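You operate a simulated robot arm through the tools that you are given. There is no shell and no other tool. Be economical: measure what you need, move in short steps, check, and stop when the job is done.

You run a simulated robot arm. Do the job below in one go: nothing can be reset, and whatever is moved stays where it is left.

JOB
Free the tilt plate, swap the shim so it stands level, lock it.
Fine: the purple shim goes into the rack; one bar on a shim takes up one mark.

The check looks at the end state, three seconds after you hand in, the way a careful person would. Anything else that was tipped, shoved, dropped, spilled or broken makes it a failure.

ROBOT AND FRAMES
A 6-joint arm with a two-finger parallel gripper, fixed in place. Base frame: the origin is at the foot of the arm, x ahead of it, y to its left, z up; the work surface is at about z = 806. Readings come in mm, rad, newtons and seconds.
With the tool pointing down near the work surface it reaches from about 320 to 700 mm from the base axis. Its first joint turns from -2.897 to 2.897 rad. Payload 4.1 kg.
Tool frame: the origin (TCP) lies between the finger pads and is the grasp point; the fingertips stand 23 mm ahead of it; z points along the fingers, y is the line along which they close. The gripper opens to 94 mm. The fingers are 38 mm wide and 10 mm thick; the gripper's body (54 by 96 mm) begins 39 mm behind the TCP.
Orientation is that of the tool frame in the base frame, as a unit quaternion [w, x, y, z]. With the fingers straight down and closing along the base's y, the tool's x points along the base's -x, its y along +y and its z along -z.

CONTROLS
- The arm moves only by the tool jog_arm. Its argument "steps" is a list of rows, each an object of numbers (a shift or turn left out is 0, a gripper value left out holds the last): "tx", "ty", "tz": the shift along the tool's x, y, z in units of 100 mm (1.0 is 100 mm); "rx", "ry", "rz": the turn, a rotation vector about the tool's x, y, z in units of 90 degrees (1.0 is 90 degrees); "grip": the gripper command, from -1 (shut) to 1 (fully open), values between in proportion. In form: [{"tx": .., "ty": .., "tz": .., "rx": .., "ry": .., "rz": .., "grip": ..}, ...]. A call has 1 to 8 rows; each row is the pose to reach, as a shift and turn from the pose commanded when the call began, along the tool's axes at that moment. A call with a number of a shift or a turn outside -1 to 1 is refused whole. A row lasts 0.2 s, in which the tool goes at most 50 mm and 0.15 rad; a call with a longer step from one row to the next is refused whole, and so is a gripper value outside its range. Where a pose cannot be reached the arm comes as near as it can. A force on the tool above 40 N (or 10 N above the force at the start of the call, whichever is more), or a blocked arm, ends the call early, and 0.2 s more pass. Each finger travels about 45 mm/s and halts on what it meets, pressing with about 21 N; the grip force reading is that of the motor and also rises with nothing between the fingers. The clock runs only during rows and for 0.2 s after the last one: add rows that repeat a pose to give the fingers time. The reply holds the time, the measured pose of the TCP, the force on the tool along the base axes, the opening and the grip force, in the units named above and with some noise.
- Cameras (640 x 400 px; columns grow to the right, rows downward): "scene" is fixed at [219.5, 649.9, 1547.3]; the picture's right is [-0.91, -0.42, 0.00], its down [-0.40, 0.86, -0.33] and it looks along [0.14, -0.30, -0.94] (base axes); focal length 321 px, centre (320, 200). "wrist" rides on the gripper at [86, 16, -74] in the tool frame; the picture's right is [-0.18, 0.98, 0.00], its down [-0.58, -0.11, -0.81] and it looks along [-0.79, -0.15, 0.59] (tool axes); focal length 243 px, centre (320, 200). There is no depth. A picture from a camera that has moved, and an enlarged one, comes with that camera's place and axes in the base frame and with its lens.
- grab_frame(camera): a new picture of that camera. No time passes.
- slide_trunk(by): slides the trunk up (or, below 0, down) by that many mm; the arm rides with it, the base frame stays. It gives what a move gives, with no picture.
- inspect(camera, box): a new picture of the part [left, top, right, bottom] of that camera's present view, enlarged. No time passes.
- hand_in(): hands the job in; it is judged then, once.

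Go step by step. Nothing tells you positions but the pictures and the camera data: compare them with the known pose of the tool, close in by small moves and look again before you grip or let go. The budget is 120 turns and 84 pictures, counting those below and the enlarged ones. Unless the task says otherwise, let go and move clear before handing in, and close with one line.

The tools are called after ">>>" as a command line: name --argument value ..., lists and objects as JSON in quotes. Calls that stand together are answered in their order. jog_arm: Moves the arm, as the interface text tells. Its arguments: {"type":"object","properties":{"steps":{"type":"array","items":{"type":"object","properties":{"tx":{"type":"number"},"ty":{"type":"number"},"tz":{"type":"number"},"rx":{"type":"number"},"ry":{"type":"number"},"rz":{"type":"number"},"grip":{"type":"number"}}}}},"required":["steps"]} The other tools are called the same way: slide_trunk (by) slides the trunk up or down; grab_frame (camera) takes a picture; inspect (camera, box) takes an enlarged picture of a part of a camera's view; hand_in () hands the job in.

At the start:

```text
time_s: 0.0
position: [296.1, 311.8, 1104.4]
tool_rot: [0.0, 0.0, 1.0, 0.0]
force: [0.1, 0.0, 0.9]
width: 94.0
grasp_force: 0.1
trunk travel left (down, up): [-500.0, 90.0]
```

scene: 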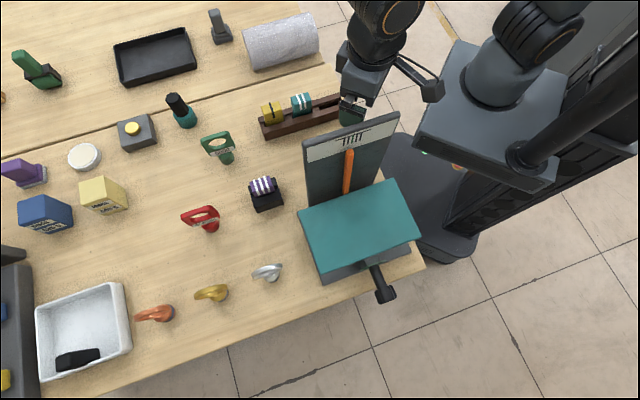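
wrist: 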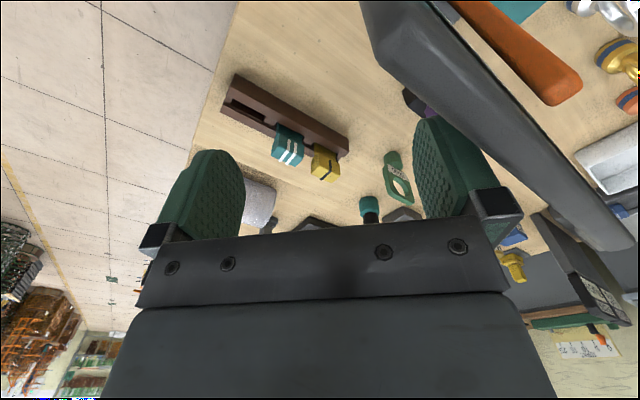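

I see a tilt plate (teal) with a pointer and scale board, a lever clamp at its front, shims in a rack and a purple one in a black holder. I'll look closer at each.

>>> inspect --camera "scene" --box '[280, 100, 440, 200]'

>>> inspect --camera "scene" --box '[230, 80, 390, 180]'

>>> inspect --camera "scene" --box '[280, 170, 440, 310]'

>>> inspect --camera "scene" --box '[170, 160, 330, 310]'

```text
4.00 times, centred on (360, 150) of scene
camera zoom: at [219.5, 649.9, 1547.3], right [-0.91, -0.42, 0.0], down [-0.4, 0.86, -0.33], along [0.14, -0.3, -0.94], focal length 1284 px, centre (160, 400)
```

zoom: 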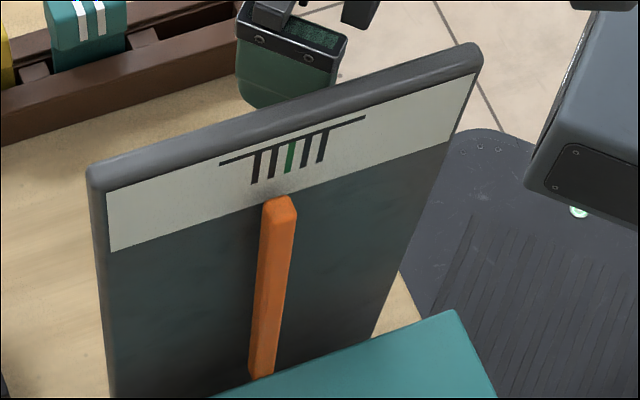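

```text
4.00 times, centred on (310, 130) of scene
camera zoom: at [219.5, 649.9, 1547.3], right [-0.91, -0.42, 0.0], down [-0.4, 0.86, -0.33], along [0.14, -0.3, -0.94], focal length 1284 px, centre (360, 480)
```

zoom: 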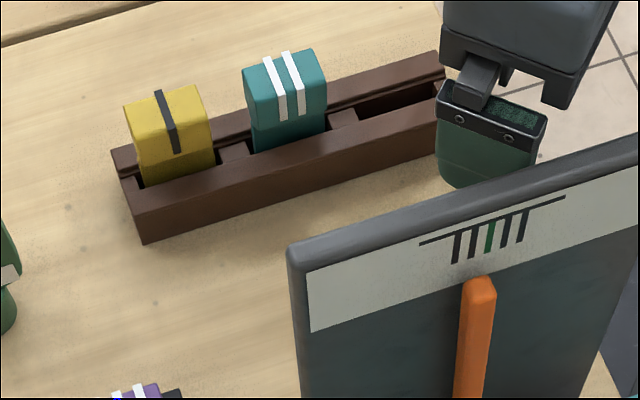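

```text
2.86 times, centred on (360, 240) of scene
camera zoom: at [219.5, 649.9, 1547.3], right [-0.91, -0.42, 0.0], down [-0.4, 0.86, -0.33], along [0.14, -0.3, -0.94], focal length 917 px, centre (206, 86)
```

zoom: 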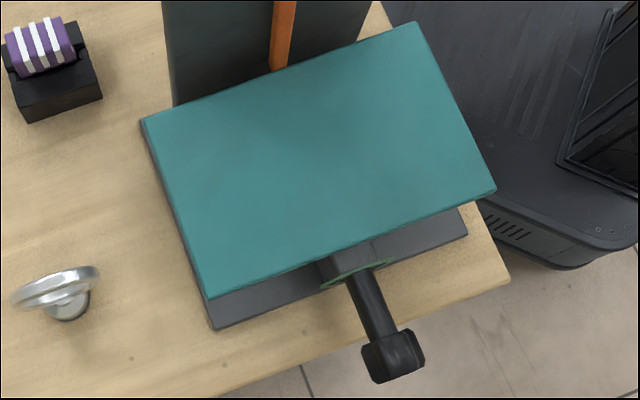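

```text
2.67 times, centred on (250, 235) of scene
camera zoom: at [219.5, 649.9, 1547.3], right [-0.91, -0.42, 0.0], down [-0.4, 0.86, -0.33], along [0.14, -0.3, -0.94], focal length 856 px, centre (507, 107)
```

zoom: 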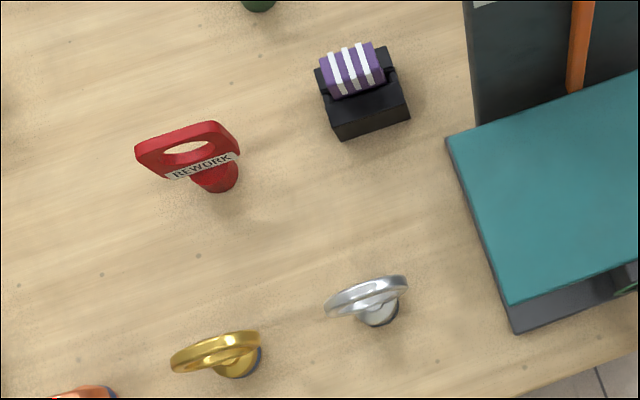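

The pointer and marks need a head-on look, so I'll raise the tool above the board and swing it in front of the board with the wrist camera facing it.

>>> jog_arm --steps '[{"tz": -0.45}, {"tz": -0.9}, {"tz": -0.9, "tx": 0.2, "ty": 0.3, "rz": 0.09}, {"tz": -0.9, "tx": 0.4, "ty": 0.6, "rz": 0.18}, {"tz": -0.9, "tx": 0.6, "ty": 0.9, "rz": 0.27}, {"tz": -0.9, "tx": 0.85, "ty": 1.0, "rz": 0.36}, {"tz": -0.9, "tx": 1.0, "ty": 1.0, "rz": 0.45}, {"tz": -0.9, "tx": 1.0, "ty": 1.0, "rz": 0.535}]'

>>> grab_frame --camera "wrist"

>>> grab_frame --camera "scene"

```text
time_s: 1.8
position: [196.9, 411.5, 1193.7]
tool_rot: [0.0, 0.408, 0.913, 0.0]
force: [0.4, -0.7, -0.1]
width: 94.1
grasp_force: 0.0
trunk travel left (down, up): [-500.0, 90.0]
```

```text
77 pictures are left
camera wrist: at [150.5, 485.6, 1269.0], right [0.86, 0.52, 0.0], down [0.31, -0.51, 0.81], along [0.42, -0.69, -0.59], focal length 243 px, centre (320, 200)
```

wrist: 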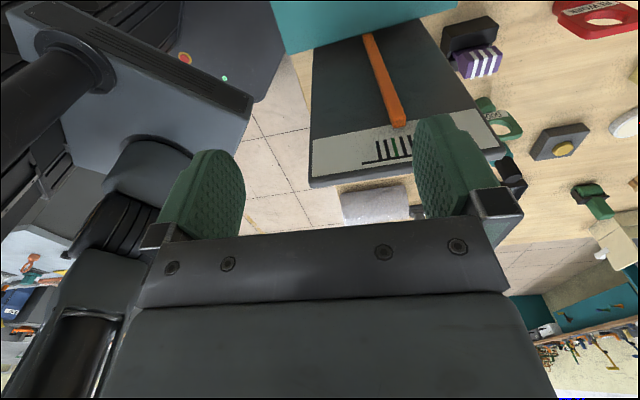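

```text
76 pictures are left
```

scene: 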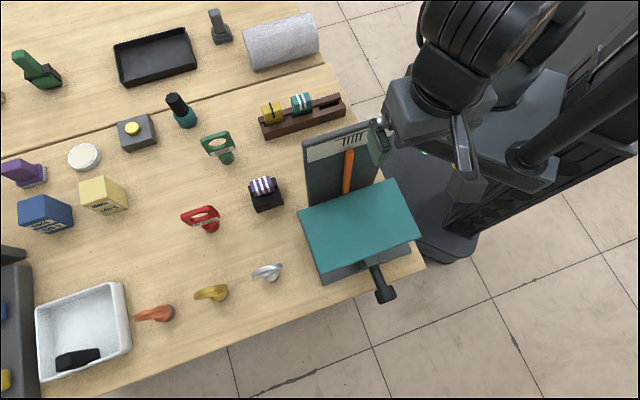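

>>> inspect --camera "wrist" --box '[300, 20, 460, 190]'

```text
2.35 times, centred on (380, 105) of wrist
camera zoom: at [150.5, 485.6, 1269.0], right [0.86, 0.52, 0.0], down [0.31, -0.51, 0.81], along [0.42, -0.69, -0.59], focal length 571 px, centre (179, 424)
```

zoom: 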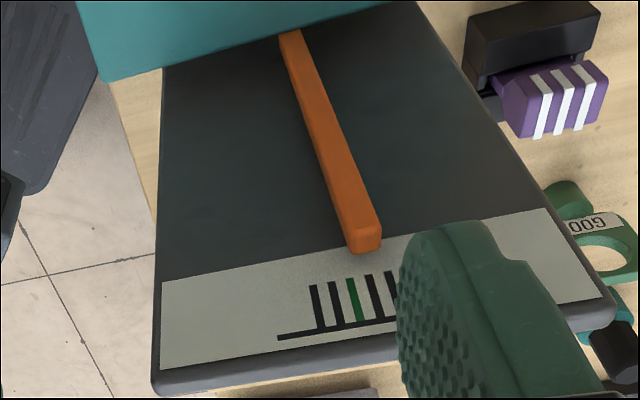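

The pointer looks about one mark left of green (seen from the front), but parallax matters, so I'll back off and go level with the pointer for a head-on view.

>>> jog_arm --steps '[{"tx": 0.4, "ty": 0.15, "rz": -0.08}, {"tx": 0.8, "ty": 0.3, "rz": -0.16}, {"tx": 1.0, "ty": 0.4, "rz": -0.19, "tz": 0.3}, {"tx": 1.0, "ty": 0.4, "rz": -0.19, "tz": 0.7}, {"tx": 1.0, "ty": 0.4, "rz": -0.19, "tz": 1.0}]'

>>> grab_frame --camera "wrist"

>>> inspect --camera "wrist" --box '[220, 20, 420, 150]'

```text
time_s: 3.0
position: [159.2, 510.7, 1095.6]
tool_rot: [0.0, 0.268, 0.964, 0.0]
force: [-0.3, -0.6, 0.7]
width: 93.8
grasp_force: 0.1
trunk travel left (down, up): [-500.0, 90.0]
```

```text
74 pictures are left
camera wrist: at [93.0, 567.7, 1169.6], right [0.66, 0.75, 0.0], down [0.44, -0.39, 0.81], along [0.6, -0.54, -0.59], focal length 243 px, centre (320, 200)
```

wrist: 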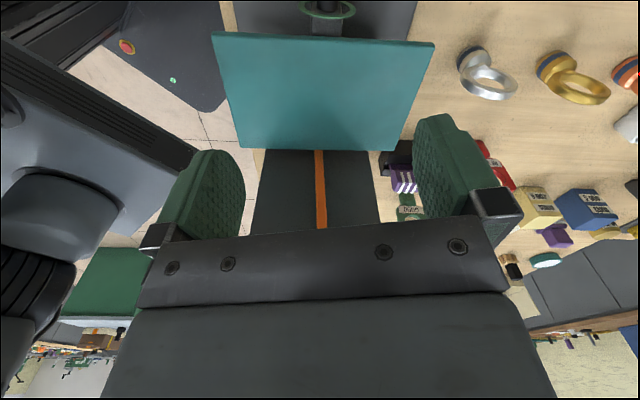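

```text
3.08 times, centred on (320, 85) of wrist
camera zoom: at [93.0, 567.7, 1169.6], right [0.66, 0.75, 0.0], down [0.44, -0.39, 0.81], along [0.6, -0.54, -0.59], focal length 746 px, centre (320, 554)
```

zoom: 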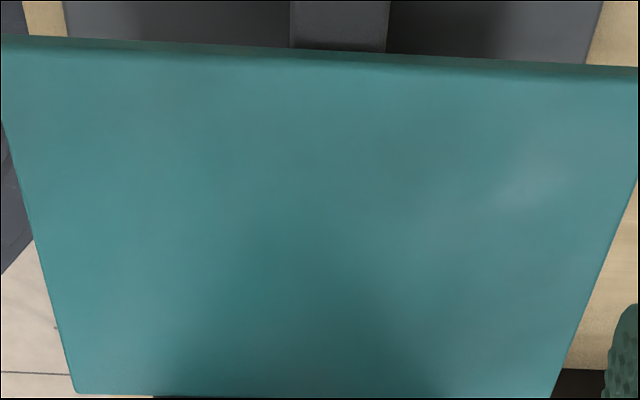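

The gripper hides the marks from here; I'll go up 110 mm keeping the lateral alignment.

>>> jog_arm --steps '[{"tz": -0.4}, {"tz": -0.8}, {"tz": -1.0}]'

>>> inspect --camera "wrist" --box '[230, 60, 430, 230]'

```text
time_s: 3.8
position: [158.3, 511.6, 1196.4]
tool_rot: [0.0, 0.268, 0.963, 0.0]
force: [0.4, 0.4, -0.3]
width: 94.0
grasp_force: 0.1
trunk travel left (down, up): [-500.0, 90.0]
```

```text
2.35 times, centred on (330, 145) of wrist
camera zoom: at [92.7, 569.7, 1270.3], right [0.66, 0.75, 0.0], down [0.44, -0.39, 0.81], along [0.6, -0.54, -0.59], focal length 571 px, centre (296, 329)
```

zoom: 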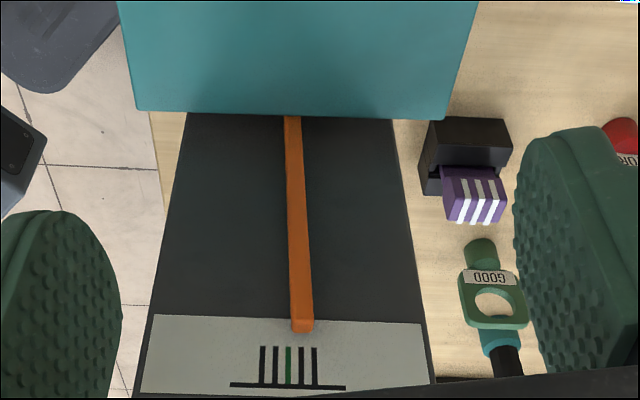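

The pointer sits on the first mark to the left of green (one mark off), which with purple's 3 bars suggests the teal 2-bar shim. I'll look at the remaining items and the lock area.

>>> inspect --camera "scene" --box '[0, 130, 140, 250]'

>>> grab_frame --camera "wrist"

>>> inspect --camera "scene" --box '[320, 240, 420, 310]'

>>> inspect --camera "scene" --box '[230, 160, 300, 220]'

```text
3.33 times, centred on (70, 190) of scene
camera zoom: at [219.5, 649.9, 1547.3], right [-0.91, -0.42, 0.0], down [-0.4, 0.86, -0.33], along [0.14, -0.3, -0.94], focal length 1070 px, centre (1153, 233)
```

zoom: 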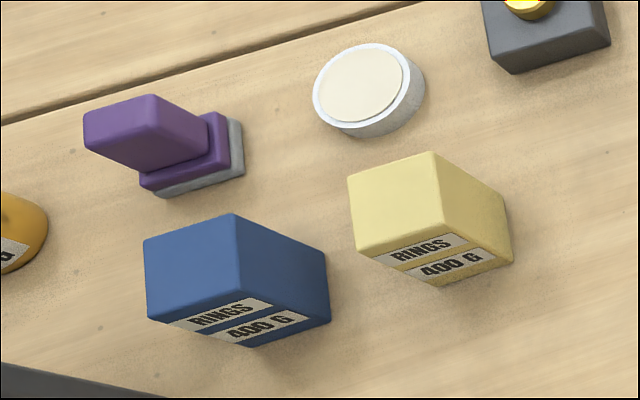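

```text
70 pictures are left
camera wrist: at [92.7, 569.7, 1270.3], right [0.66, 0.75, 0.0], down [0.44, -0.39, 0.81], along [0.6, -0.54, -0.59], focal length 243 px, centre (320, 200)
```

wrist: 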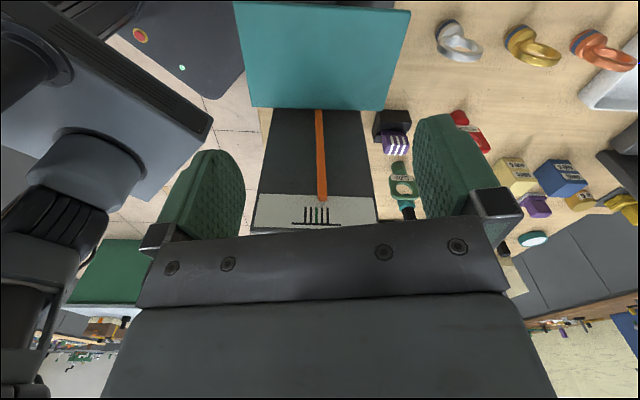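

```text
5.71 times, centred on (370, 275) of scene
camera zoom: at [219.5, 649.9, 1547.3], right [-0.91, -0.42, 0.0], down [-0.4, 0.86, -0.33], along [0.14, -0.3, -0.94], focal length 1834 px, centre (34, -229)
```

zoom: 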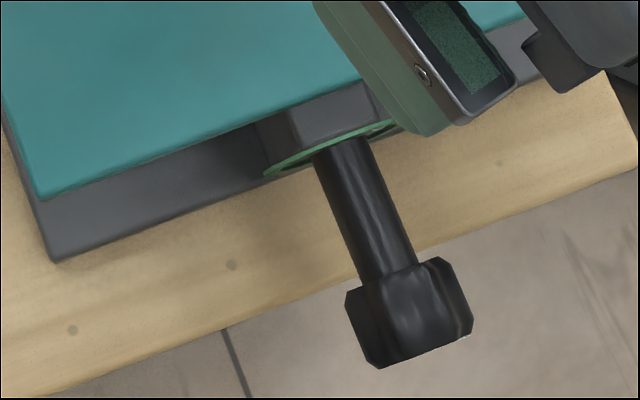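

```text
6.67 times, centred on (265, 190) of scene
camera zoom: at [219.5, 649.9, 1547.3], right [-0.91, -0.42, 0.0], down [-0.4, 0.86, -0.33], along [0.14, -0.3, -0.94], focal length 2139 px, centre (687, 267)
```

zoom: 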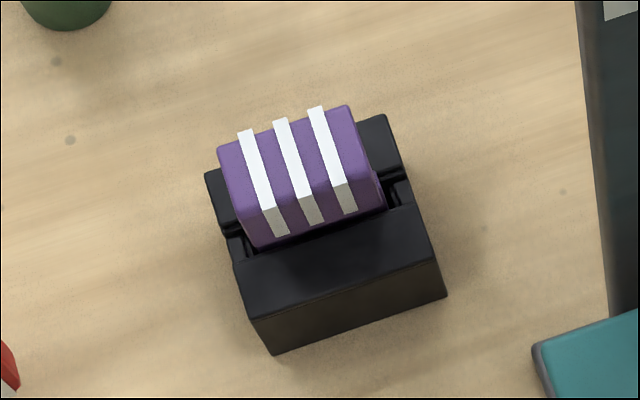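

The lock looks like a knob on a shaft sticking out the front, with a green ring at its base. I'll move out in front and lower to see it.

>>> jog_arm --steps '[{"tx": 0.45}, {"tx": 0.9, "ty": 0.1}, {"tx": 1.0, "ty": 0.2, "tz": 0.3}, {"tx": 1.0, "ty": 0.2, "tz": 0.7}, {"tx": 1.0, "ty": 0.2, "tz": 1.0}]'

>>> jog_arm --steps '[{"tx": 0.4}, {"tx": 0.45, "tz": 0.4}, {"tx": 0.45, "tz": 0.8}, {"tx": 0.45, "tz": 1.0}]'

>>> grab_frame --camera "wrist"

```text
time_s: 5.0
position: [83.1, 581.9, 1092.0]
tool_rot: [0.0, 0.267, 0.964, 0.0]
force: [0.3, 0.5, 0.3]
width: 94.0
grasp_force: 0.0
trunk travel left (down, up): [-500.0, 90.0]
```

```text
time_s: 6.0
position: [45.0, 604.7, 993.1]
tool_rot: [0.0, 0.267, 0.964, 0.001]
force: [-0.6, -1.0, 0.2]
width: 94.0
grasp_force: 0.1
trunk travel left (down, up): [-500.0, 90.0]
```

```text
67 pictures are left
camera wrist: at [-21.1, 661.5, 1068.0], right [0.66, 0.75, 0.0], down [0.44, -0.39, 0.81], along [0.6, -0.54, -0.59], focal length 243 px, centre (320, 200)
```

wrist: 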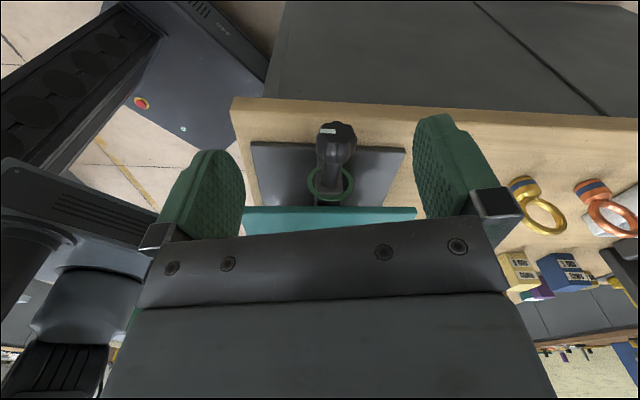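

>>> inspect --camera "wrist" --box '[230, 100, 430, 230]'

>>> inspect --camera "wrist" --box '[290, 110, 380, 215]'

```text
3.08 times, centred on (330, 165) of wrist
camera zoom: at [-21.1, 661.5, 1068.0], right [0.66, 0.75, 0.0], down [0.44, -0.39, 0.81], along [0.6, -0.54, -0.59], focal length 746 px, centre (289, 308)
```

zoom: 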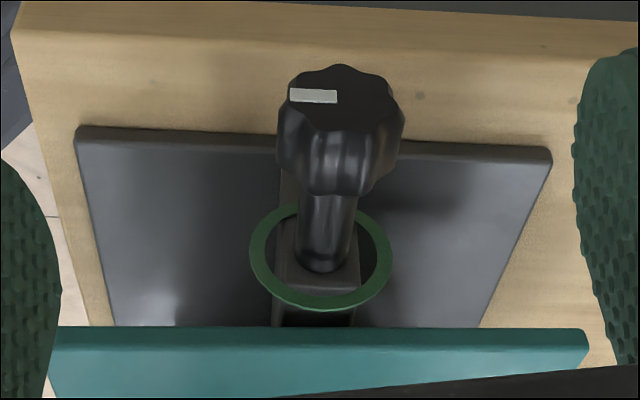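

```text
3.81 times, centred on (335, 162) of wrist
camera zoom: at [-21.1, 661.5, 1068.0], right [0.66, 0.75, 0.0], down [0.44, -0.39, 0.81], along [0.6, -0.54, -0.59], focal length 924 px, centre (263, 343)
```

zoom: 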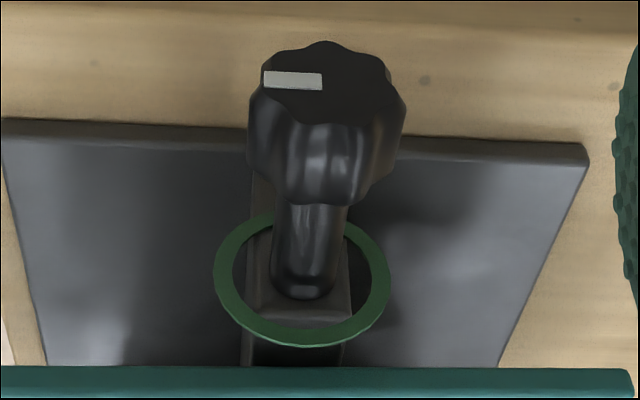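

The knob has a white index pointing right and turns about the horizontal axis; its centre is near (116, 559, 868). I'll come in above it, aligned with its axis, and check before lowering.

>>> jog_arm --steps '[{"tx": -0.4, "rz": 0.07}, {"tx": -0.845, "ty": -0.03, "rz": 0.144}, {"tx": -0.845, "ty": -0.03, "rz": 0.144, "tz": 0.35}, {"tx": -0.845, "ty": -0.03, "rz": 0.144, "tz": 0.63}]'

>>> inspect --camera "wrist" --box '[170, 0, 490, 240]'

>>> inspect --camera "scene" --box '[310, 220, 450, 320]'

```text
time_s: 7.0
position: [115.4, 558.6, 930.7]
tool_rot: [0.0, 0.375, 0.927, 0.0]
force: [-0.3, 0.0, -0.9]
width: 94.1
grasp_force: 0.1
trunk travel left (down, up): [-500.0, 90.0]
```

```text
1.67 times, centred on (330, 120) of wrist
camera zoom: at [64.6, 629.4, 1005.8], right [0.82, 0.58, 0.0], down [0.34, -0.48, 0.81], along [0.47, -0.66, -0.59], focal length 404 px, centre (303, 333)
```

zoom: 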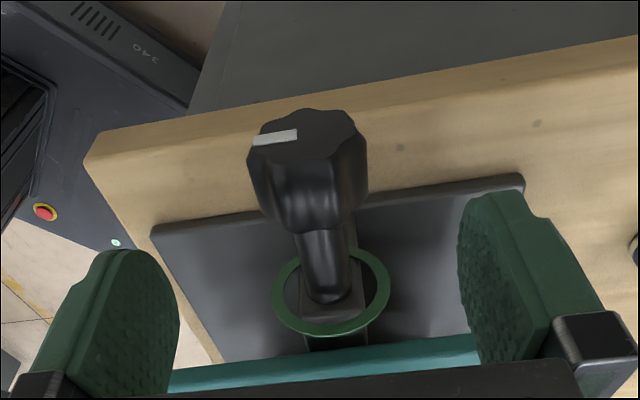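

```text
4.00 times, centred on (380, 270) of scene
camera zoom: at [219.5, 649.9, 1547.3], right [-0.91, -0.42, 0.0], down [-0.4, 0.86, -0.33], along [0.14, -0.3, -0.94], focal length 1284 px, centre (80, -80)
```

zoom: 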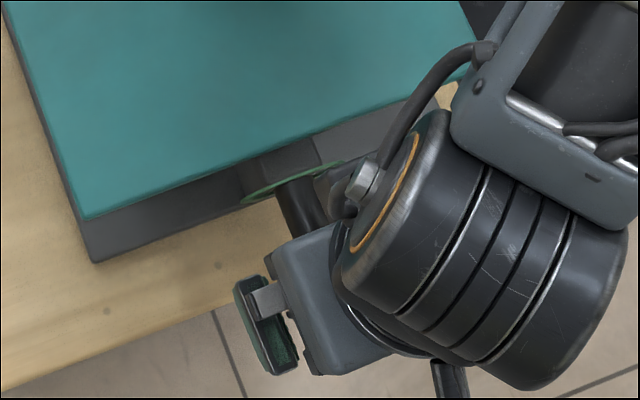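

The knob is centred under the gripper with the axis aligned. I'll lower and close gently on it.

>>> jog_arm --steps '[{"tz": 0.3}, {"tz": 0.62}, {"tz": 0.62, "grip": -0.05}, {"tz": 0.62, "grip": -0.05}, {"tz": 0.62, "grip": -0.05}, {"tz": 0.62, "grip": -0.05}]'

>>> inspect --camera "wrist" --box '[170, 0, 490, 240]'

```text
time_s: 8.4
position: [116.3, 559.3, 868.9]
tool_rot: [0.0, 0.375, 0.927, 0.0]
force: [3.6, 3.7, -0.2]
width: 46.7
grasp_force: 2.7
trunk travel left (down, up): [-500.0, 90.0]
```

```text
1.67 times, centred on (330, 120) of wrist
camera zoom: at [65.3, 629.8, 944.0], right [0.82, 0.58, 0.0], down [0.34, -0.48, 0.81], along [0.47, -0.66, -0.59], focal length 404 px, centre (303, 333)
```

zoom: 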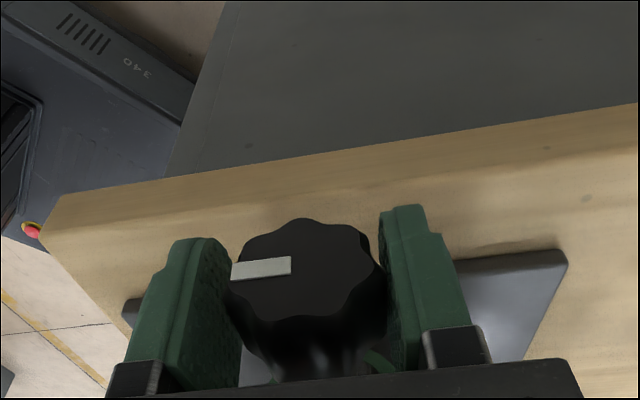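

Only the real-right finger touches; I'll shift ~1.5 mm that way and close firmly.

>>> jog_arm --steps '[{"ty": -0.015, "grip": -0.05}, {"ty": -0.015, "grip": -0.4}, {"ty": -0.015, "grip": -0.4}]'

```text
time_s: 9.2
position: [117.9, 561.2, 869.1]
tool_rot: [-0.001, 0.375, 0.927, 0.002]
force: [19.8, 24.6, -0.6]
width: 41.3
grasp_force: 45.0
trunk travel left (down, up): [-500.0, 90.0]
```

The push is in +t, so I shifted the wrong way; I'll centre by following the compliance.

>>> jog_arm --steps '[{"ty": 0.02}, {"ty": 0.04}, {"ty": 0.04}]'

```text
time_s: 10.0
position: [118.3, 560.8, 868.1]
tool_rot: [0.0, 0.375, 0.927, 0.0]
force: [9.9, 11.1, 7.6]
width: 41.4
grasp_force: 45.3
trunk travel left (down, up): [-500.0, 90.0]
```

>>> jog_arm --steps '[{"ty": 0.015}, {"ty": 0.02}, {"ty": 0.02}]'

>>> inspect --camera "wrist" --box '[170, 0, 490, 240]'

```text
time_s: 10.8
position: [117.7, 560.3, 868.8]
tool_rot: [0.0, 0.374, 0.927, -0.002]
force: [-8.4, 0.7, 12.0]
width: 41.2
grasp_force: 44.3
trunk travel left (down, up): [-500.0, 90.0]
```

```text
1.67 times, centred on (330, 120) of wrist
camera zoom: at [66.9, 631.3, 943.8], right [0.81, 0.58, 0.0], down [0.34, -0.48, 0.81], along [0.47, -0.66, -0.59], focal length 404 px, centre (303, 333)
```

zoom: 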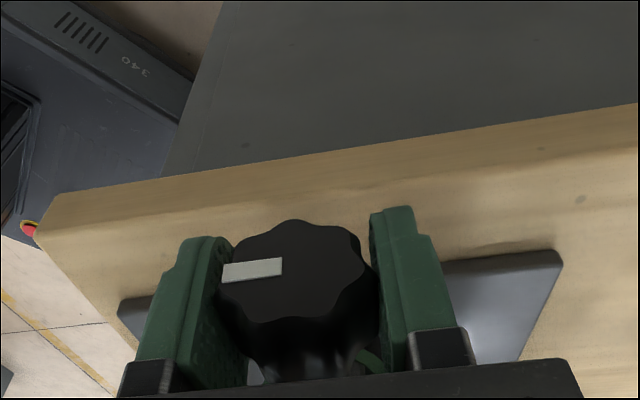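

Gripped. Now turn counter-clockwise (seen from the front) in small steps, watching the force.

>>> jog_arm --steps '[{"rx": 0.06}, {"rx": 0.12}, {"rx": 0.18}, {"rx": 0.22}, {"rx": 0.22}]'

>>> grab_frame --camera "wrist"

>>> grab_frame --camera "scene"

```text
time_s: 12.0
position: [117.7, 561.0, 868.6]
tool_rot: [-0.064, 0.368, 0.913, -0.16]
force: [-25.6, -8.1, 7.7]
width: 41.4
grasp_force: 44.7
trunk travel left (down, up): [-500.0, 90.0]
```

```text
60 pictures are left
camera wrist: at [83.2, 648.2, 934.0], right [0.77, 0.54, -0.33], down [0.54, -0.28, 0.8], along [0.33, -0.8, -0.5], focal length 243 px, centre (320, 200)
```

wrist: 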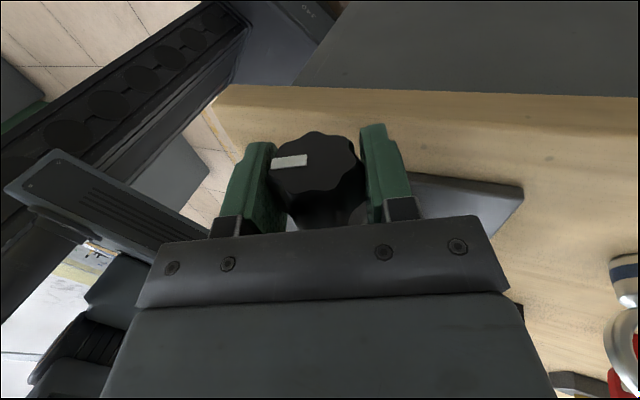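

```text
59 pictures are left
```

scene: 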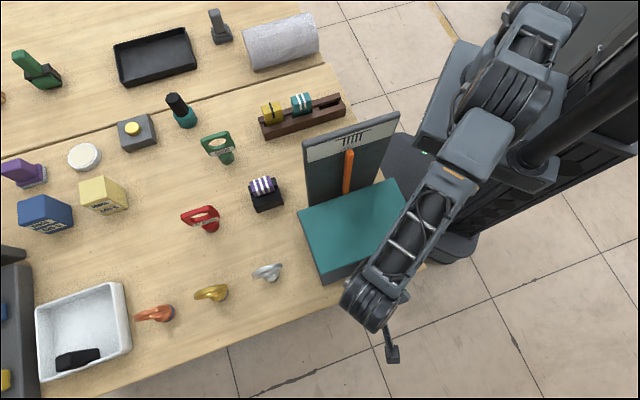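

The knob followed by about 20°. I'll relieve the sideways load and keep turning.

>>> jog_arm --steps '[{"ty": -0.01, "rx": 0.06}, {"ty": -0.015, "rx": 0.12}, {"ty": -0.015, "rx": 0.18}, {"ty": -0.015, "rx": 0.24}, {"ty": -0.015, "rx": 0.3}, {"ty": -0.015, "rx": 0.3}]'

>>> grab_frame --camera "wrist"

>>> inspect --camera "scene" --box '[280, 100, 440, 200]'

```text
time_s: 13.0
position: [119.2, 555.2, 867.7]
tool_rot: [-0.132, 0.355, 0.87, -0.314]
force: [-7.5, 22.3, -8.6]
width: 41.0
grasp_force: 45.3
out of reach, approached as far as the arm can: row 4, 5
trunk travel left (down, up): [-500.0, 90.0]
stopped in row 5: the force on the tool passed its limit (the readings are from after the stop); the commanded pose is now the measured one
```

```text
58 pictures are left
camera wrist: at [100.0, 657.0, 915.9], right [0.66, 0.41, -0.63], down [0.72, -0.1, 0.68], along [0.22, -0.91, -0.36], focal length 243 px, centre (320, 200)
```

wrist: 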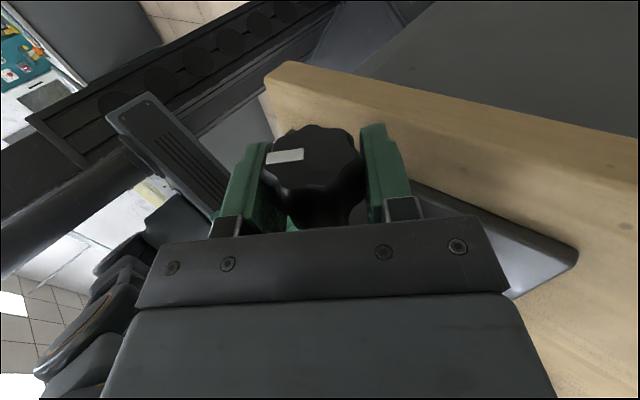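

```text
4.00 times, centred on (360, 150) of scene
camera zoom: at [219.5, 649.9, 1547.3], right [-0.91, -0.42, 0.0], down [-0.4, 0.86, -0.33], along [0.14, -0.3, -0.94], focal length 1284 px, centre (160, 400)
```

zoom: 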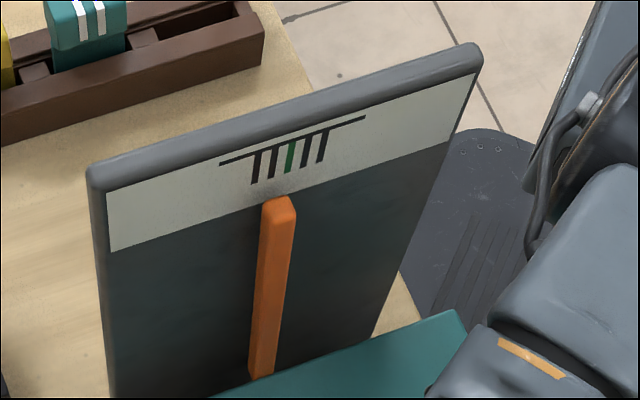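

The arm's limit is ~40° this way. I'll open slightly, rotate the tool back around the knob to the opposite tilt and re-grip (ratchet).

>>> jog_arm --steps '[{"grip": 0.35}, {"grip": 0.35}, {"tx": 0.04, "rx": -0.09, "grip": 0.35}, {"tx": 0.04, "rx": -0.18}, {"tx": 0.04, "rx": -0.27}, {"tx": 0.04, "rx": -0.36}, {"tx": 0.04, "rx": -0.443}]'

>>> inspect --camera "wrist" --box '[170, 0, 490, 240]'

```text
time_s: 14.6
position: [116.3, 554.7, 870.3]
tool_rot: [-0.003, 0.377, 0.926, 0.0]
force: [-0.7, -0.3, 0.5]
width: 63.3
grasp_force: 0.0
trunk travel left (down, up): [-500.0, 90.0]
```

```text
1.67 times, centred on (330, 120) of wrist
camera zoom: at [66.4, 625.1, 945.6], right [0.82, 0.57, 0.0], down [0.34, -0.49, 0.8], along [0.46, -0.66, -0.6], focal length 404 px, centre (303, 333)
```

zoom: 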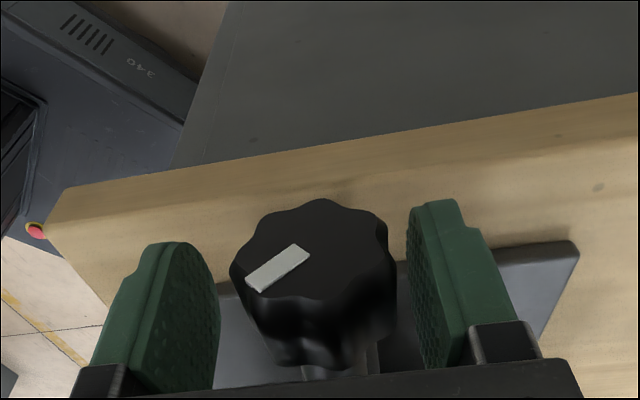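

The knob stayed turned. Now tilt the tool the other way, and re-grip.

>>> jog_arm --steps '[{"rx": -0.09, "tx": 0.03}, {"rx": -0.18, "tx": 0.03}, {"rx": -0.27, "tx": 0.03}, {"rx": -0.36, "tx": 0.03}, {"rx": -0.45, "tx": 0.03}, {"rx": -0.45, "tx": 0.03}]'

>>> grab_frame --camera "wrist"

```text
time_s: 16.0
position: [119.1, 567.0, 877.7]
tool_rot: [0.092, 0.364, 0.897, 0.233]
force: [-0.5, -0.1, 0.0]
width: 63.2
grasp_force: 0.1
out of reach, approached as far as the arm can: row 4, 5, 6
trunk travel left (down, up): [-500.0, 90.0]
```

```text
55 pictures are left
camera wrist: at [42.7, 609.2, 951.5], right [0.73, 0.49, 0.47], down [0.08, -0.75, 0.65], along [0.68, -0.44, -0.59], focal length 243 px, centre (320, 200)
```

wrist: 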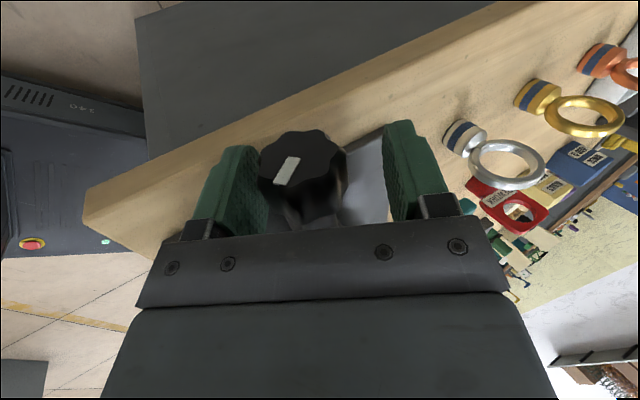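

It can only reach about -29° with drift; I'll come back to about -20° where the pose holds.

>>> jog_arm --steps '[{"rx": 0.1}, {"rx": 0.17}, {"rx": 0.17}]'

```text
refused: row 1 steps farther than a row can; nothing moved
```

>>> jog_arm --steps '[{"rx": 0.09}, {"rx": 0.17}, {"rx": 0.17}]'

```text
time_s: 16.8
position: [119.5, 565.7, 877.4]
tool_rot: [0.043, 0.374, 0.92, 0.11]
force: [-0.2, 0.6, 0.6]
width: 63.6
grasp_force: 0.1
trunk travel left (down, up): [-500.0, 90.0]
```

>>> jog_arm --steps '[{"ty": -0.075, "tz": 0.075, "rx": -0.04}, {"ty": -0.075, "tz": 0.075, "rx": -0.08}, {"ty": -0.075, "tz": 0.075, "rx": -0.08}]'

>>> inspect --camera "wrist" --box '[170, 0, 490, 240]'

```text
time_s: 17.6
position: [116.4, 561.6, 868.0]
tool_rot: [0.067, 0.37, 0.911, 0.169]
force: [0.2, 0.6, -0.1]
width: 63.3
grasp_force: 0.0
trunk travel left (down, up): [-500.0, 90.0]
```

```text
1.67 times, centred on (330, 120) of wrist
camera zoom: at [45.9, 612.4, 944.5], right [0.77, 0.53, 0.35], down [0.15, -0.69, 0.71], along [0.62, -0.5, -0.61], focal length 404 px, centre (303, 333)
```

zoom: 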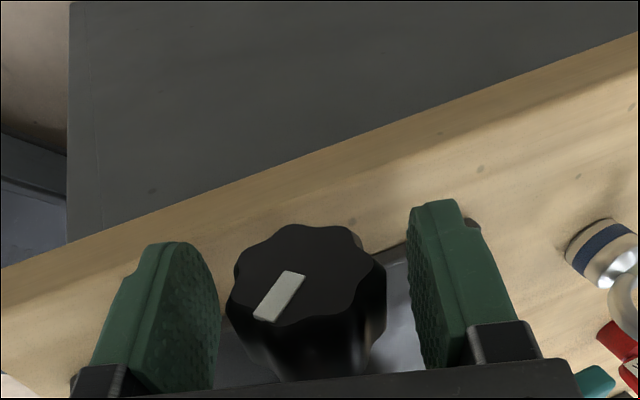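

>>> jog_arm --steps '[{"ty": -0.015, "grip": -0.05}, {"ty": -0.015, "grip": -0.05}, {"ty": -0.015, "grip": -0.4}, {"ty": -0.015, "grip": -0.4}]'

```text
time_s: 18.6
position: [116.1, 564.1, 870.1]
tool_rot: [0.066, 0.37, 0.911, 0.17]
force: [12.6, 18.0, 12.6]
width: 41.2
grasp_force: 45.1
trunk travel left (down, up): [-500.0, 90.0]
```

>>> jog_arm --steps '[{"ty": 0.025}, {"ty": 0.025, "rx": 0.06}, {"ty": 0.025, "rx": 0.12}, {"ty": 0.025, "rx": 0.18}, {"ty": 0.025, "rx": 0.24}, {"ty": 0.025, "rx": 0.24}]'

```text
time_s: 20.0
position: [116.5, 562.7, 868.9]
tool_rot: [-0.005, 0.376, 0.927, -0.005]
force: [3.9, 7.8, 12.9]
width: 41.2
grasp_force: 44.8
trunk travel left (down, up): [-500.0, 90.0]
```

>>> jog_arm --steps '[{"rx": 0.06}, {"rx": 0.12}, {"rx": 0.18}, {"rx": 0.24}, {"rx": 0.24}]'

>>> grab_frame --camera "scene"

```text
time_s: 21.2
position: [114.8, 561.5, 868.9]
tool_rot: [-0.075, 0.367, 0.909, -0.181]
force: [-5.3, 4.8, 11.4]
width: 41.1
grasp_force: 44.8
trunk travel left (down, up): [-500.0, 90.0]
```

```text
53 pictures are left
```

scene: 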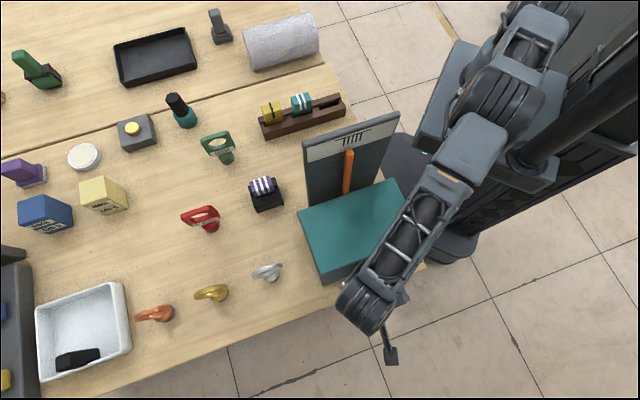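

>>> jog_arm --steps '[{"rx": 0.05}, {"rx": 0.1}, {"rx": 0.12}]'

>>> inspect --camera "wrist" --box '[170, 0, 490, 240]'

>>> inspect --camera "scene" --box '[280, 100, 440, 200]'

```text
time_s: 22.0
position: [114.9, 561.4, 869.9]
tool_rot: [-0.108, 0.359, 0.889, -0.264]
force: [-11.7, -3.8, 14.3]
width: 41.0
grasp_force: 44.7
trunk travel left (down, up): [-500.0, 90.0]
```

```text
1.67 times, centred on (330, 120) of wrist
camera zoom: at [90.8, 659.2, 923.5], right [0.7, 0.46, -0.54], down [0.66, -0.15, 0.73], along [0.26, -0.87, -0.42], focal length 404 px, centre (303, 333)
```

zoom: 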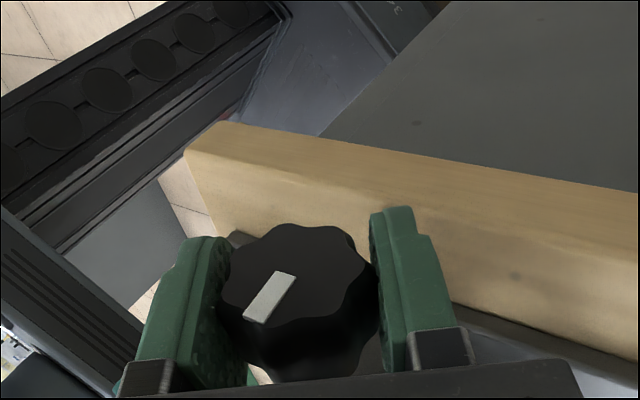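

```text
4.00 times, centred on (360, 150) of scene
camera zoom: at [219.5, 649.9, 1547.3], right [-0.91, -0.42, 0.0], down [-0.4, 0.86, -0.33], along [0.14, -0.3, -0.94], focal length 1284 px, centre (160, 400)
```

zoom: 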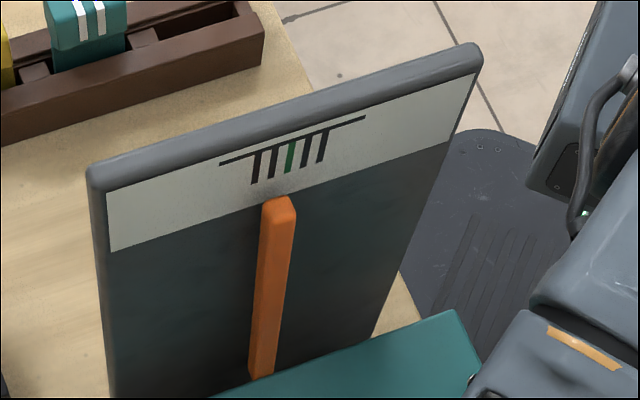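

The index has gone roughly a quarter turn, right → up. I'll release and back up to view knob, ring and pointer.

>>> jog_arm --steps '[{"grip": 0.35}, {"grip": 0.35}, {"rx": -0.09}, {"rx": -0.18}, {"rx": -0.27}, {"rx": -0.36}]'

>>> jog_arm --steps '[{"tz": -0.4, "grip": 1}, {"tz": -0.8}, {"tz": -0.8, "tx": 0.35}, {"tz": -0.8, "tx": 0.7}]'

>>> inspect --camera "wrist" --box '[230, 70, 430, 230]'

```text
time_s: 23.4
position: [116.5, 562.6, 868.5]
tool_rot: [-0.004, 0.376, 0.927, -0.005]
force: [-0.2, -0.6, 0.3]
width: 63.2
grasp_force: 0.0
trunk travel left (down, up): [-500.0, 90.0]
```

```text
time_s: 24.4
position: [68.7, 613.9, 945.8]
tool_rot: [-0.003, 0.375, 0.927, -0.006]
force: [0.6, -0.3, -0.3]
width: 93.9
grasp_force: 0.0
trunk travel left (down, up): [-500.0, 90.0]
```

```text
2.50 times, centred on (330, 150) of wrist
camera zoom: at [18.7, 684.2, 1021.1], right [0.82, 0.58, -0.01], down [0.35, -0.48, 0.81], along [0.46, -0.66, -0.59], focal length 606 px, centre (295, 325)
```

zoom: 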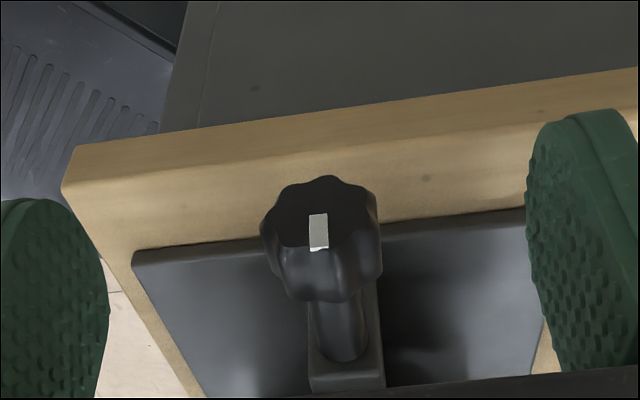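

The green ring vanished after the quarter turn, so the lock state changed (freed). Next the purple shim near (441, 470); I'll raise the trunk to keep the forearm above the board and go look at the shim.

>>> slide_trunk --by 90

```text
time_s: 25.7
position: [69.2, 612.9, 1036.0]
tool_rot: [-0.005, 0.376, 0.927, -0.005]
force: [0.8, 0.0, -0.2]
width: 94.0
grasp_force: 0.0
trunk travel left (down, up): [-590.0, 0.0]
```

>>> jog_arm --steps '[{"ty": 0.45}, {"ty": 0.9}, {"ty": 1.0, "tx": -0.4}, {"ty": 1.0, "tx": -0.8}, {"ty": 1.0, "tx": -1.0}]'

>>> jog_arm --steps '[{"ty": 0.45}, {"ty": 0.65, "tx": -0.3}, {"ty": 0.65, "tx": -0.7}, {"ty": 0.65, "tx": -1.0}]'

>>> grab_frame --camera "wrist"

>>> grab_frame --camera "scene"

```text
time_s: 26.9
position: [210.0, 615.5, 1034.0]
tool_rot: [-0.003, 0.375, 0.927, -0.005]
force: [-0.2, 0.0, 0.7]
width: 93.8
grasp_force: 0.0
out of reach, approached as far as the arm can: row 2, 3
trunk travel left (down, up): [-590.0, 0.0]
```

```text
time_s: 27.9
position: [328.1, 590.6, 1033.4]
tool_rot: [-0.004, 0.375, 0.927, -0.005]
force: [0.0, -0.4, -0.3]
width: 94.1
grasp_force: 0.0
out of reach, approached as far as the arm can: row 1, 2, 3
trunk travel left (down, up): [-590.0, 0.0]
```

```text
49 pictures are left
camera wrist: at [279.2, 661.3, 1107.8], right [0.82, 0.58, -0.01], down [0.35, -0.48, 0.81], along [0.46, -0.66, -0.59], focal length 243 px, centre (320, 200)
```

wrist: 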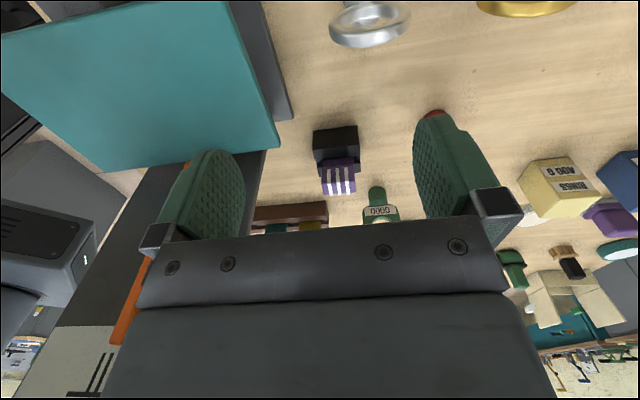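

```text
48 pictures are left
```

scene: 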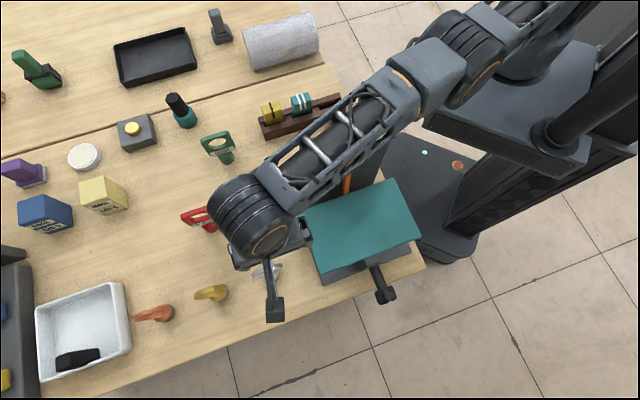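

>>> jog_arm --steps '[{"tx": -0.4}, {"tx": -0.8}, {"tx": -1.0, "tz": 0.2}, {"tx": -1.0, "tz": 0.3}]'

>>> inspect --camera "wrist" --box '[230, 80, 430, 230]'

```text
time_s: 28.9
position: [398.5, 521.1, 1002.7]
tool_rot: [-0.005, 0.376, 0.927, -0.006]
force: [-0.1, -0.7, 0.0]
width: 93.8
grasp_force: 0.1
trunk travel left (down, up): [-590.0, 0.0]
```

```text
2.67 times, centred on (330, 155) of wrist
camera zoom: at [348.9, 591.7, 1078.4], right [0.82, 0.58, -0.01], down [0.35, -0.48, 0.81], along [0.46, -0.66, -0.59], focal length 647 px, centre (293, 320)
```

zoom: 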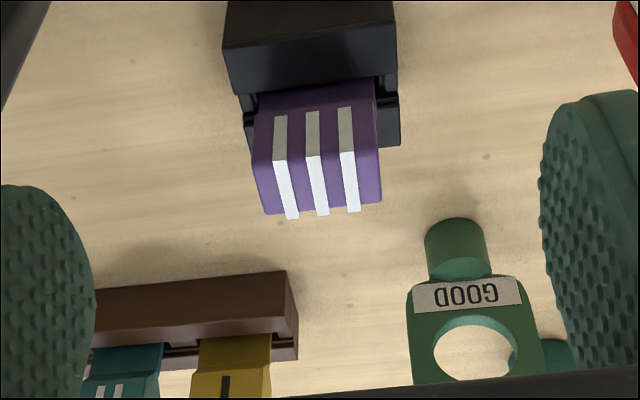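

Shim is a block about 46 × 24 mm, top at z≈890, centred near (452, 461), standing behind a low front wall (~854). I'll rotate the tool 90° to grip across its thickness, and hover above it.

>>> jog_arm --steps '[{"rz": 0.09, "tx": -0.1}, {"rz": 0.18, "tx": -0.2}, {"rz": 0.27, "tx": -0.3}, {"rz": 0.36, "tx": -0.4}, {"rz": 0.45, "tx": -0.5}, {"rz": 0.54, "tx": -0.6}, {"rz": 0.63, "tx": -0.7}, {"rz": 0.72, "tx": -0.8, "ty": -0.06}]'

>>> jog_arm --steps '[{"rz": 0.09}, {"rz": 0.18}, {"rz": 0.28}, {"rz": 0.28}]'

>>> grab_frame --camera "wrist"

```text
time_s: 30.7
position: [453.6, 460.3, 1003.2]
tool_rot: [0.0, 0.815, 0.58, -0.007]
force: [-0.3, 0.4, -0.5]
width: 93.9
grasp_force: 0.1
trunk travel left (down, up): [-590.0, 0.0]
```

```text
refused: row 3 steps farther than a row can; nothing moved
```

```text
46 pictures are left
camera wrist: at [497.3, 536.2, 1076.7], right [0.87, -0.5, -0.01], down [-0.28, -0.51, 0.81], along [-0.41, -0.7, -0.58], focal length 243 px, centre (320, 200)
```

wrist: 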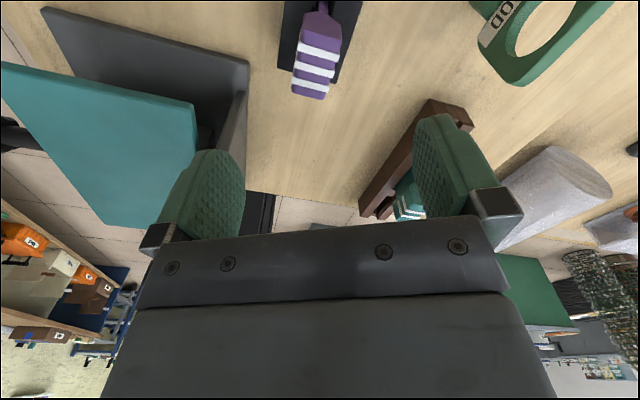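

>>> jog_arm --steps '[{"rz": 0.09}, {"rz": 0.18}, {"rz": 0.27}, {"rz": 0.27}]'

>>> inspect --camera "wrist" --box '[200, 0, 440, 180]'

>>> inspect --camera "scene" --box '[200, 120, 340, 220]'

```text
time_s: 31.7
position: [460.8, 454.2, 1002.7]
tool_rot: [-0.004, 0.885, 0.466, -0.009]
force: [-0.5, -0.6, 0.2]
width: 93.9
grasp_force: 0.0
out of reach, approached as far as the arm can: row 2, 3, 4
trunk travel left (down, up): [-590.0, 0.0]
```

```text
2.22 times, centred on (320, 90) of wrist
camera zoom: at [524.7, 514.0, 1076.4], right [0.71, -0.71, -0.01], down [-0.4, -0.42, 0.81], along [-0.58, -0.57, -0.58], focal length 539 px, centre (320, 444)
```

zoom: 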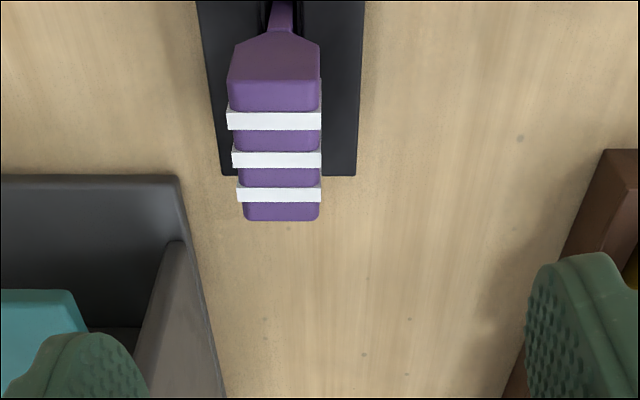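

```text
4.00 times, centred on (270, 170) of scene
camera zoom: at [219.5, 649.9, 1547.3], right [-0.91, -0.42, 0.0], down [-0.4, 0.86, -0.33], along [0.14, -0.3, -0.94], focal length 1284 px, centre (520, 320)
```

zoom: 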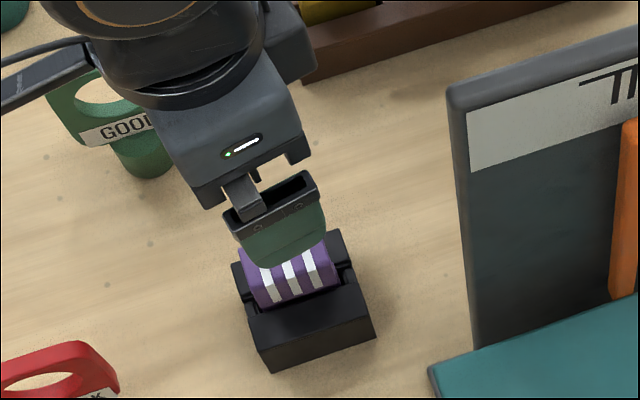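

The wrist reaches its turn limit this way; the opposite orientation (camera toward the board side) lies mid-range. I'll raise first, then turn back the other way by ~170°.

>>> jog_arm --steps '[{"tz": -0.45}, {"tz": -0.9}, {"tz": -1.0, "rz": -0.09}, {"tz": -1.0, "rz": -0.18}, {"tz": -1.0, "rz": -0.27}, {"tz": -1.0, "rz": -0.36}, {"tz": -1.0, "rz": -0.45}, {"tz": -1.0, "rz": -0.54}]'

>>> jog_arm --steps '[{"rz": -0.09}, {"rz": -0.18}, {"rz": -0.27}, {"rz": -0.36}, {"rz": -0.45}, {"rz": -0.54}, {"rz": -0.63}, {"rz": -0.72}]'

>>> jog_arm --steps '[{"rz": -0.09}, {"rz": -0.18}, {"rz": -0.27}, {"rz": -0.36}, {"rz": -0.45}, {"rz": -0.54}, {"rz": -0.62}, {"rz": -0.62}]'

```text
time_s: 33.5
position: [461.3, 453.9, 1102.2]
tool_rot: [-0.007, 0.613, 0.79, -0.007]
force: [0.4, 0.1, 0.0]
width: 93.8
grasp_force: 0.0
trunk travel left (down, up): [-590.0, 0.0]
```

```text
time_s: 35.3
position: [462.6, 454.0, 1102.9]
tool_rot: [-0.01, 0.095, 0.995, -0.002]
force: [0.7, 0.0, -0.6]
width: 93.9
grasp_force: 0.1
trunk travel left (down, up): [-590.0, 0.0]
```

```text
time_s: 37.1
position: [462.6, 454.3, 1102.6]
tool_rot: [-0.008, -0.382, 0.924, 0.003]
force: [-0.8, -0.2, -0.5]
width: 94.1
grasp_force: 0.1
trunk travel left (down, up): [-590.0, 0.0]
```

>>> jog_arm --steps '[{"tx": 0.03, "ty": 0.12, "rx": 0.008, "ry": -0.008}, {"tx": 0.03, "ty": 0.12, "rx": 0.008, "ry": -0.008, "tz": 0.45}, {"tx": 0.03, "ty": 0.12, "rx": 0.008, "ry": -0.008, "tz": 0.9}, {"tx": 0.03, "ty": 0.12, "rx": 0.008, "ry": -0.008, "tz": 1.0}]'

>>> grab_frame --camera "wrist"

>>> grab_frame --camera "scene"

```text
time_s: 38.1
position: [449.2, 460.5, 1002.4]
tool_rot: [0.001, -0.38, 0.925, -0.001]
force: [0.5, 0.5, 0.0]
width: 94.0
grasp_force: 0.1
trunk travel left (down, up): [-590.0, 0.0]
```

```text
43 pictures are left
camera wrist: at [375.8, 409.9, 1077.2], right [-0.56, 0.83, 0.0], down [0.49, 0.33, 0.81], along [0.67, 0.45, -0.59], focal length 243 px, centre (320, 200)
```

wrist: 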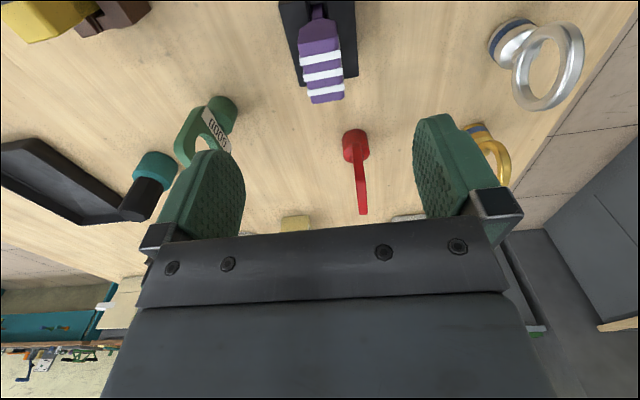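

```text
42 pictures are left
```

scene: 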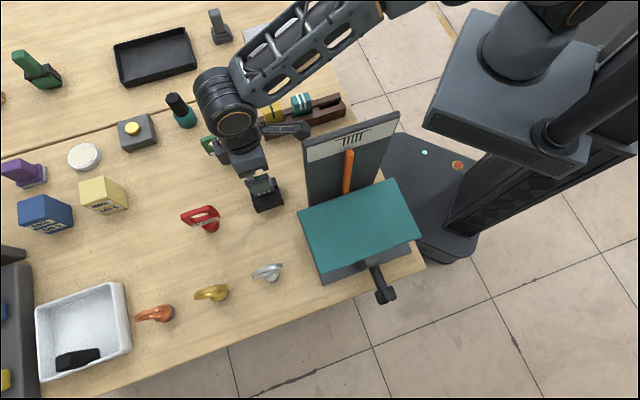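

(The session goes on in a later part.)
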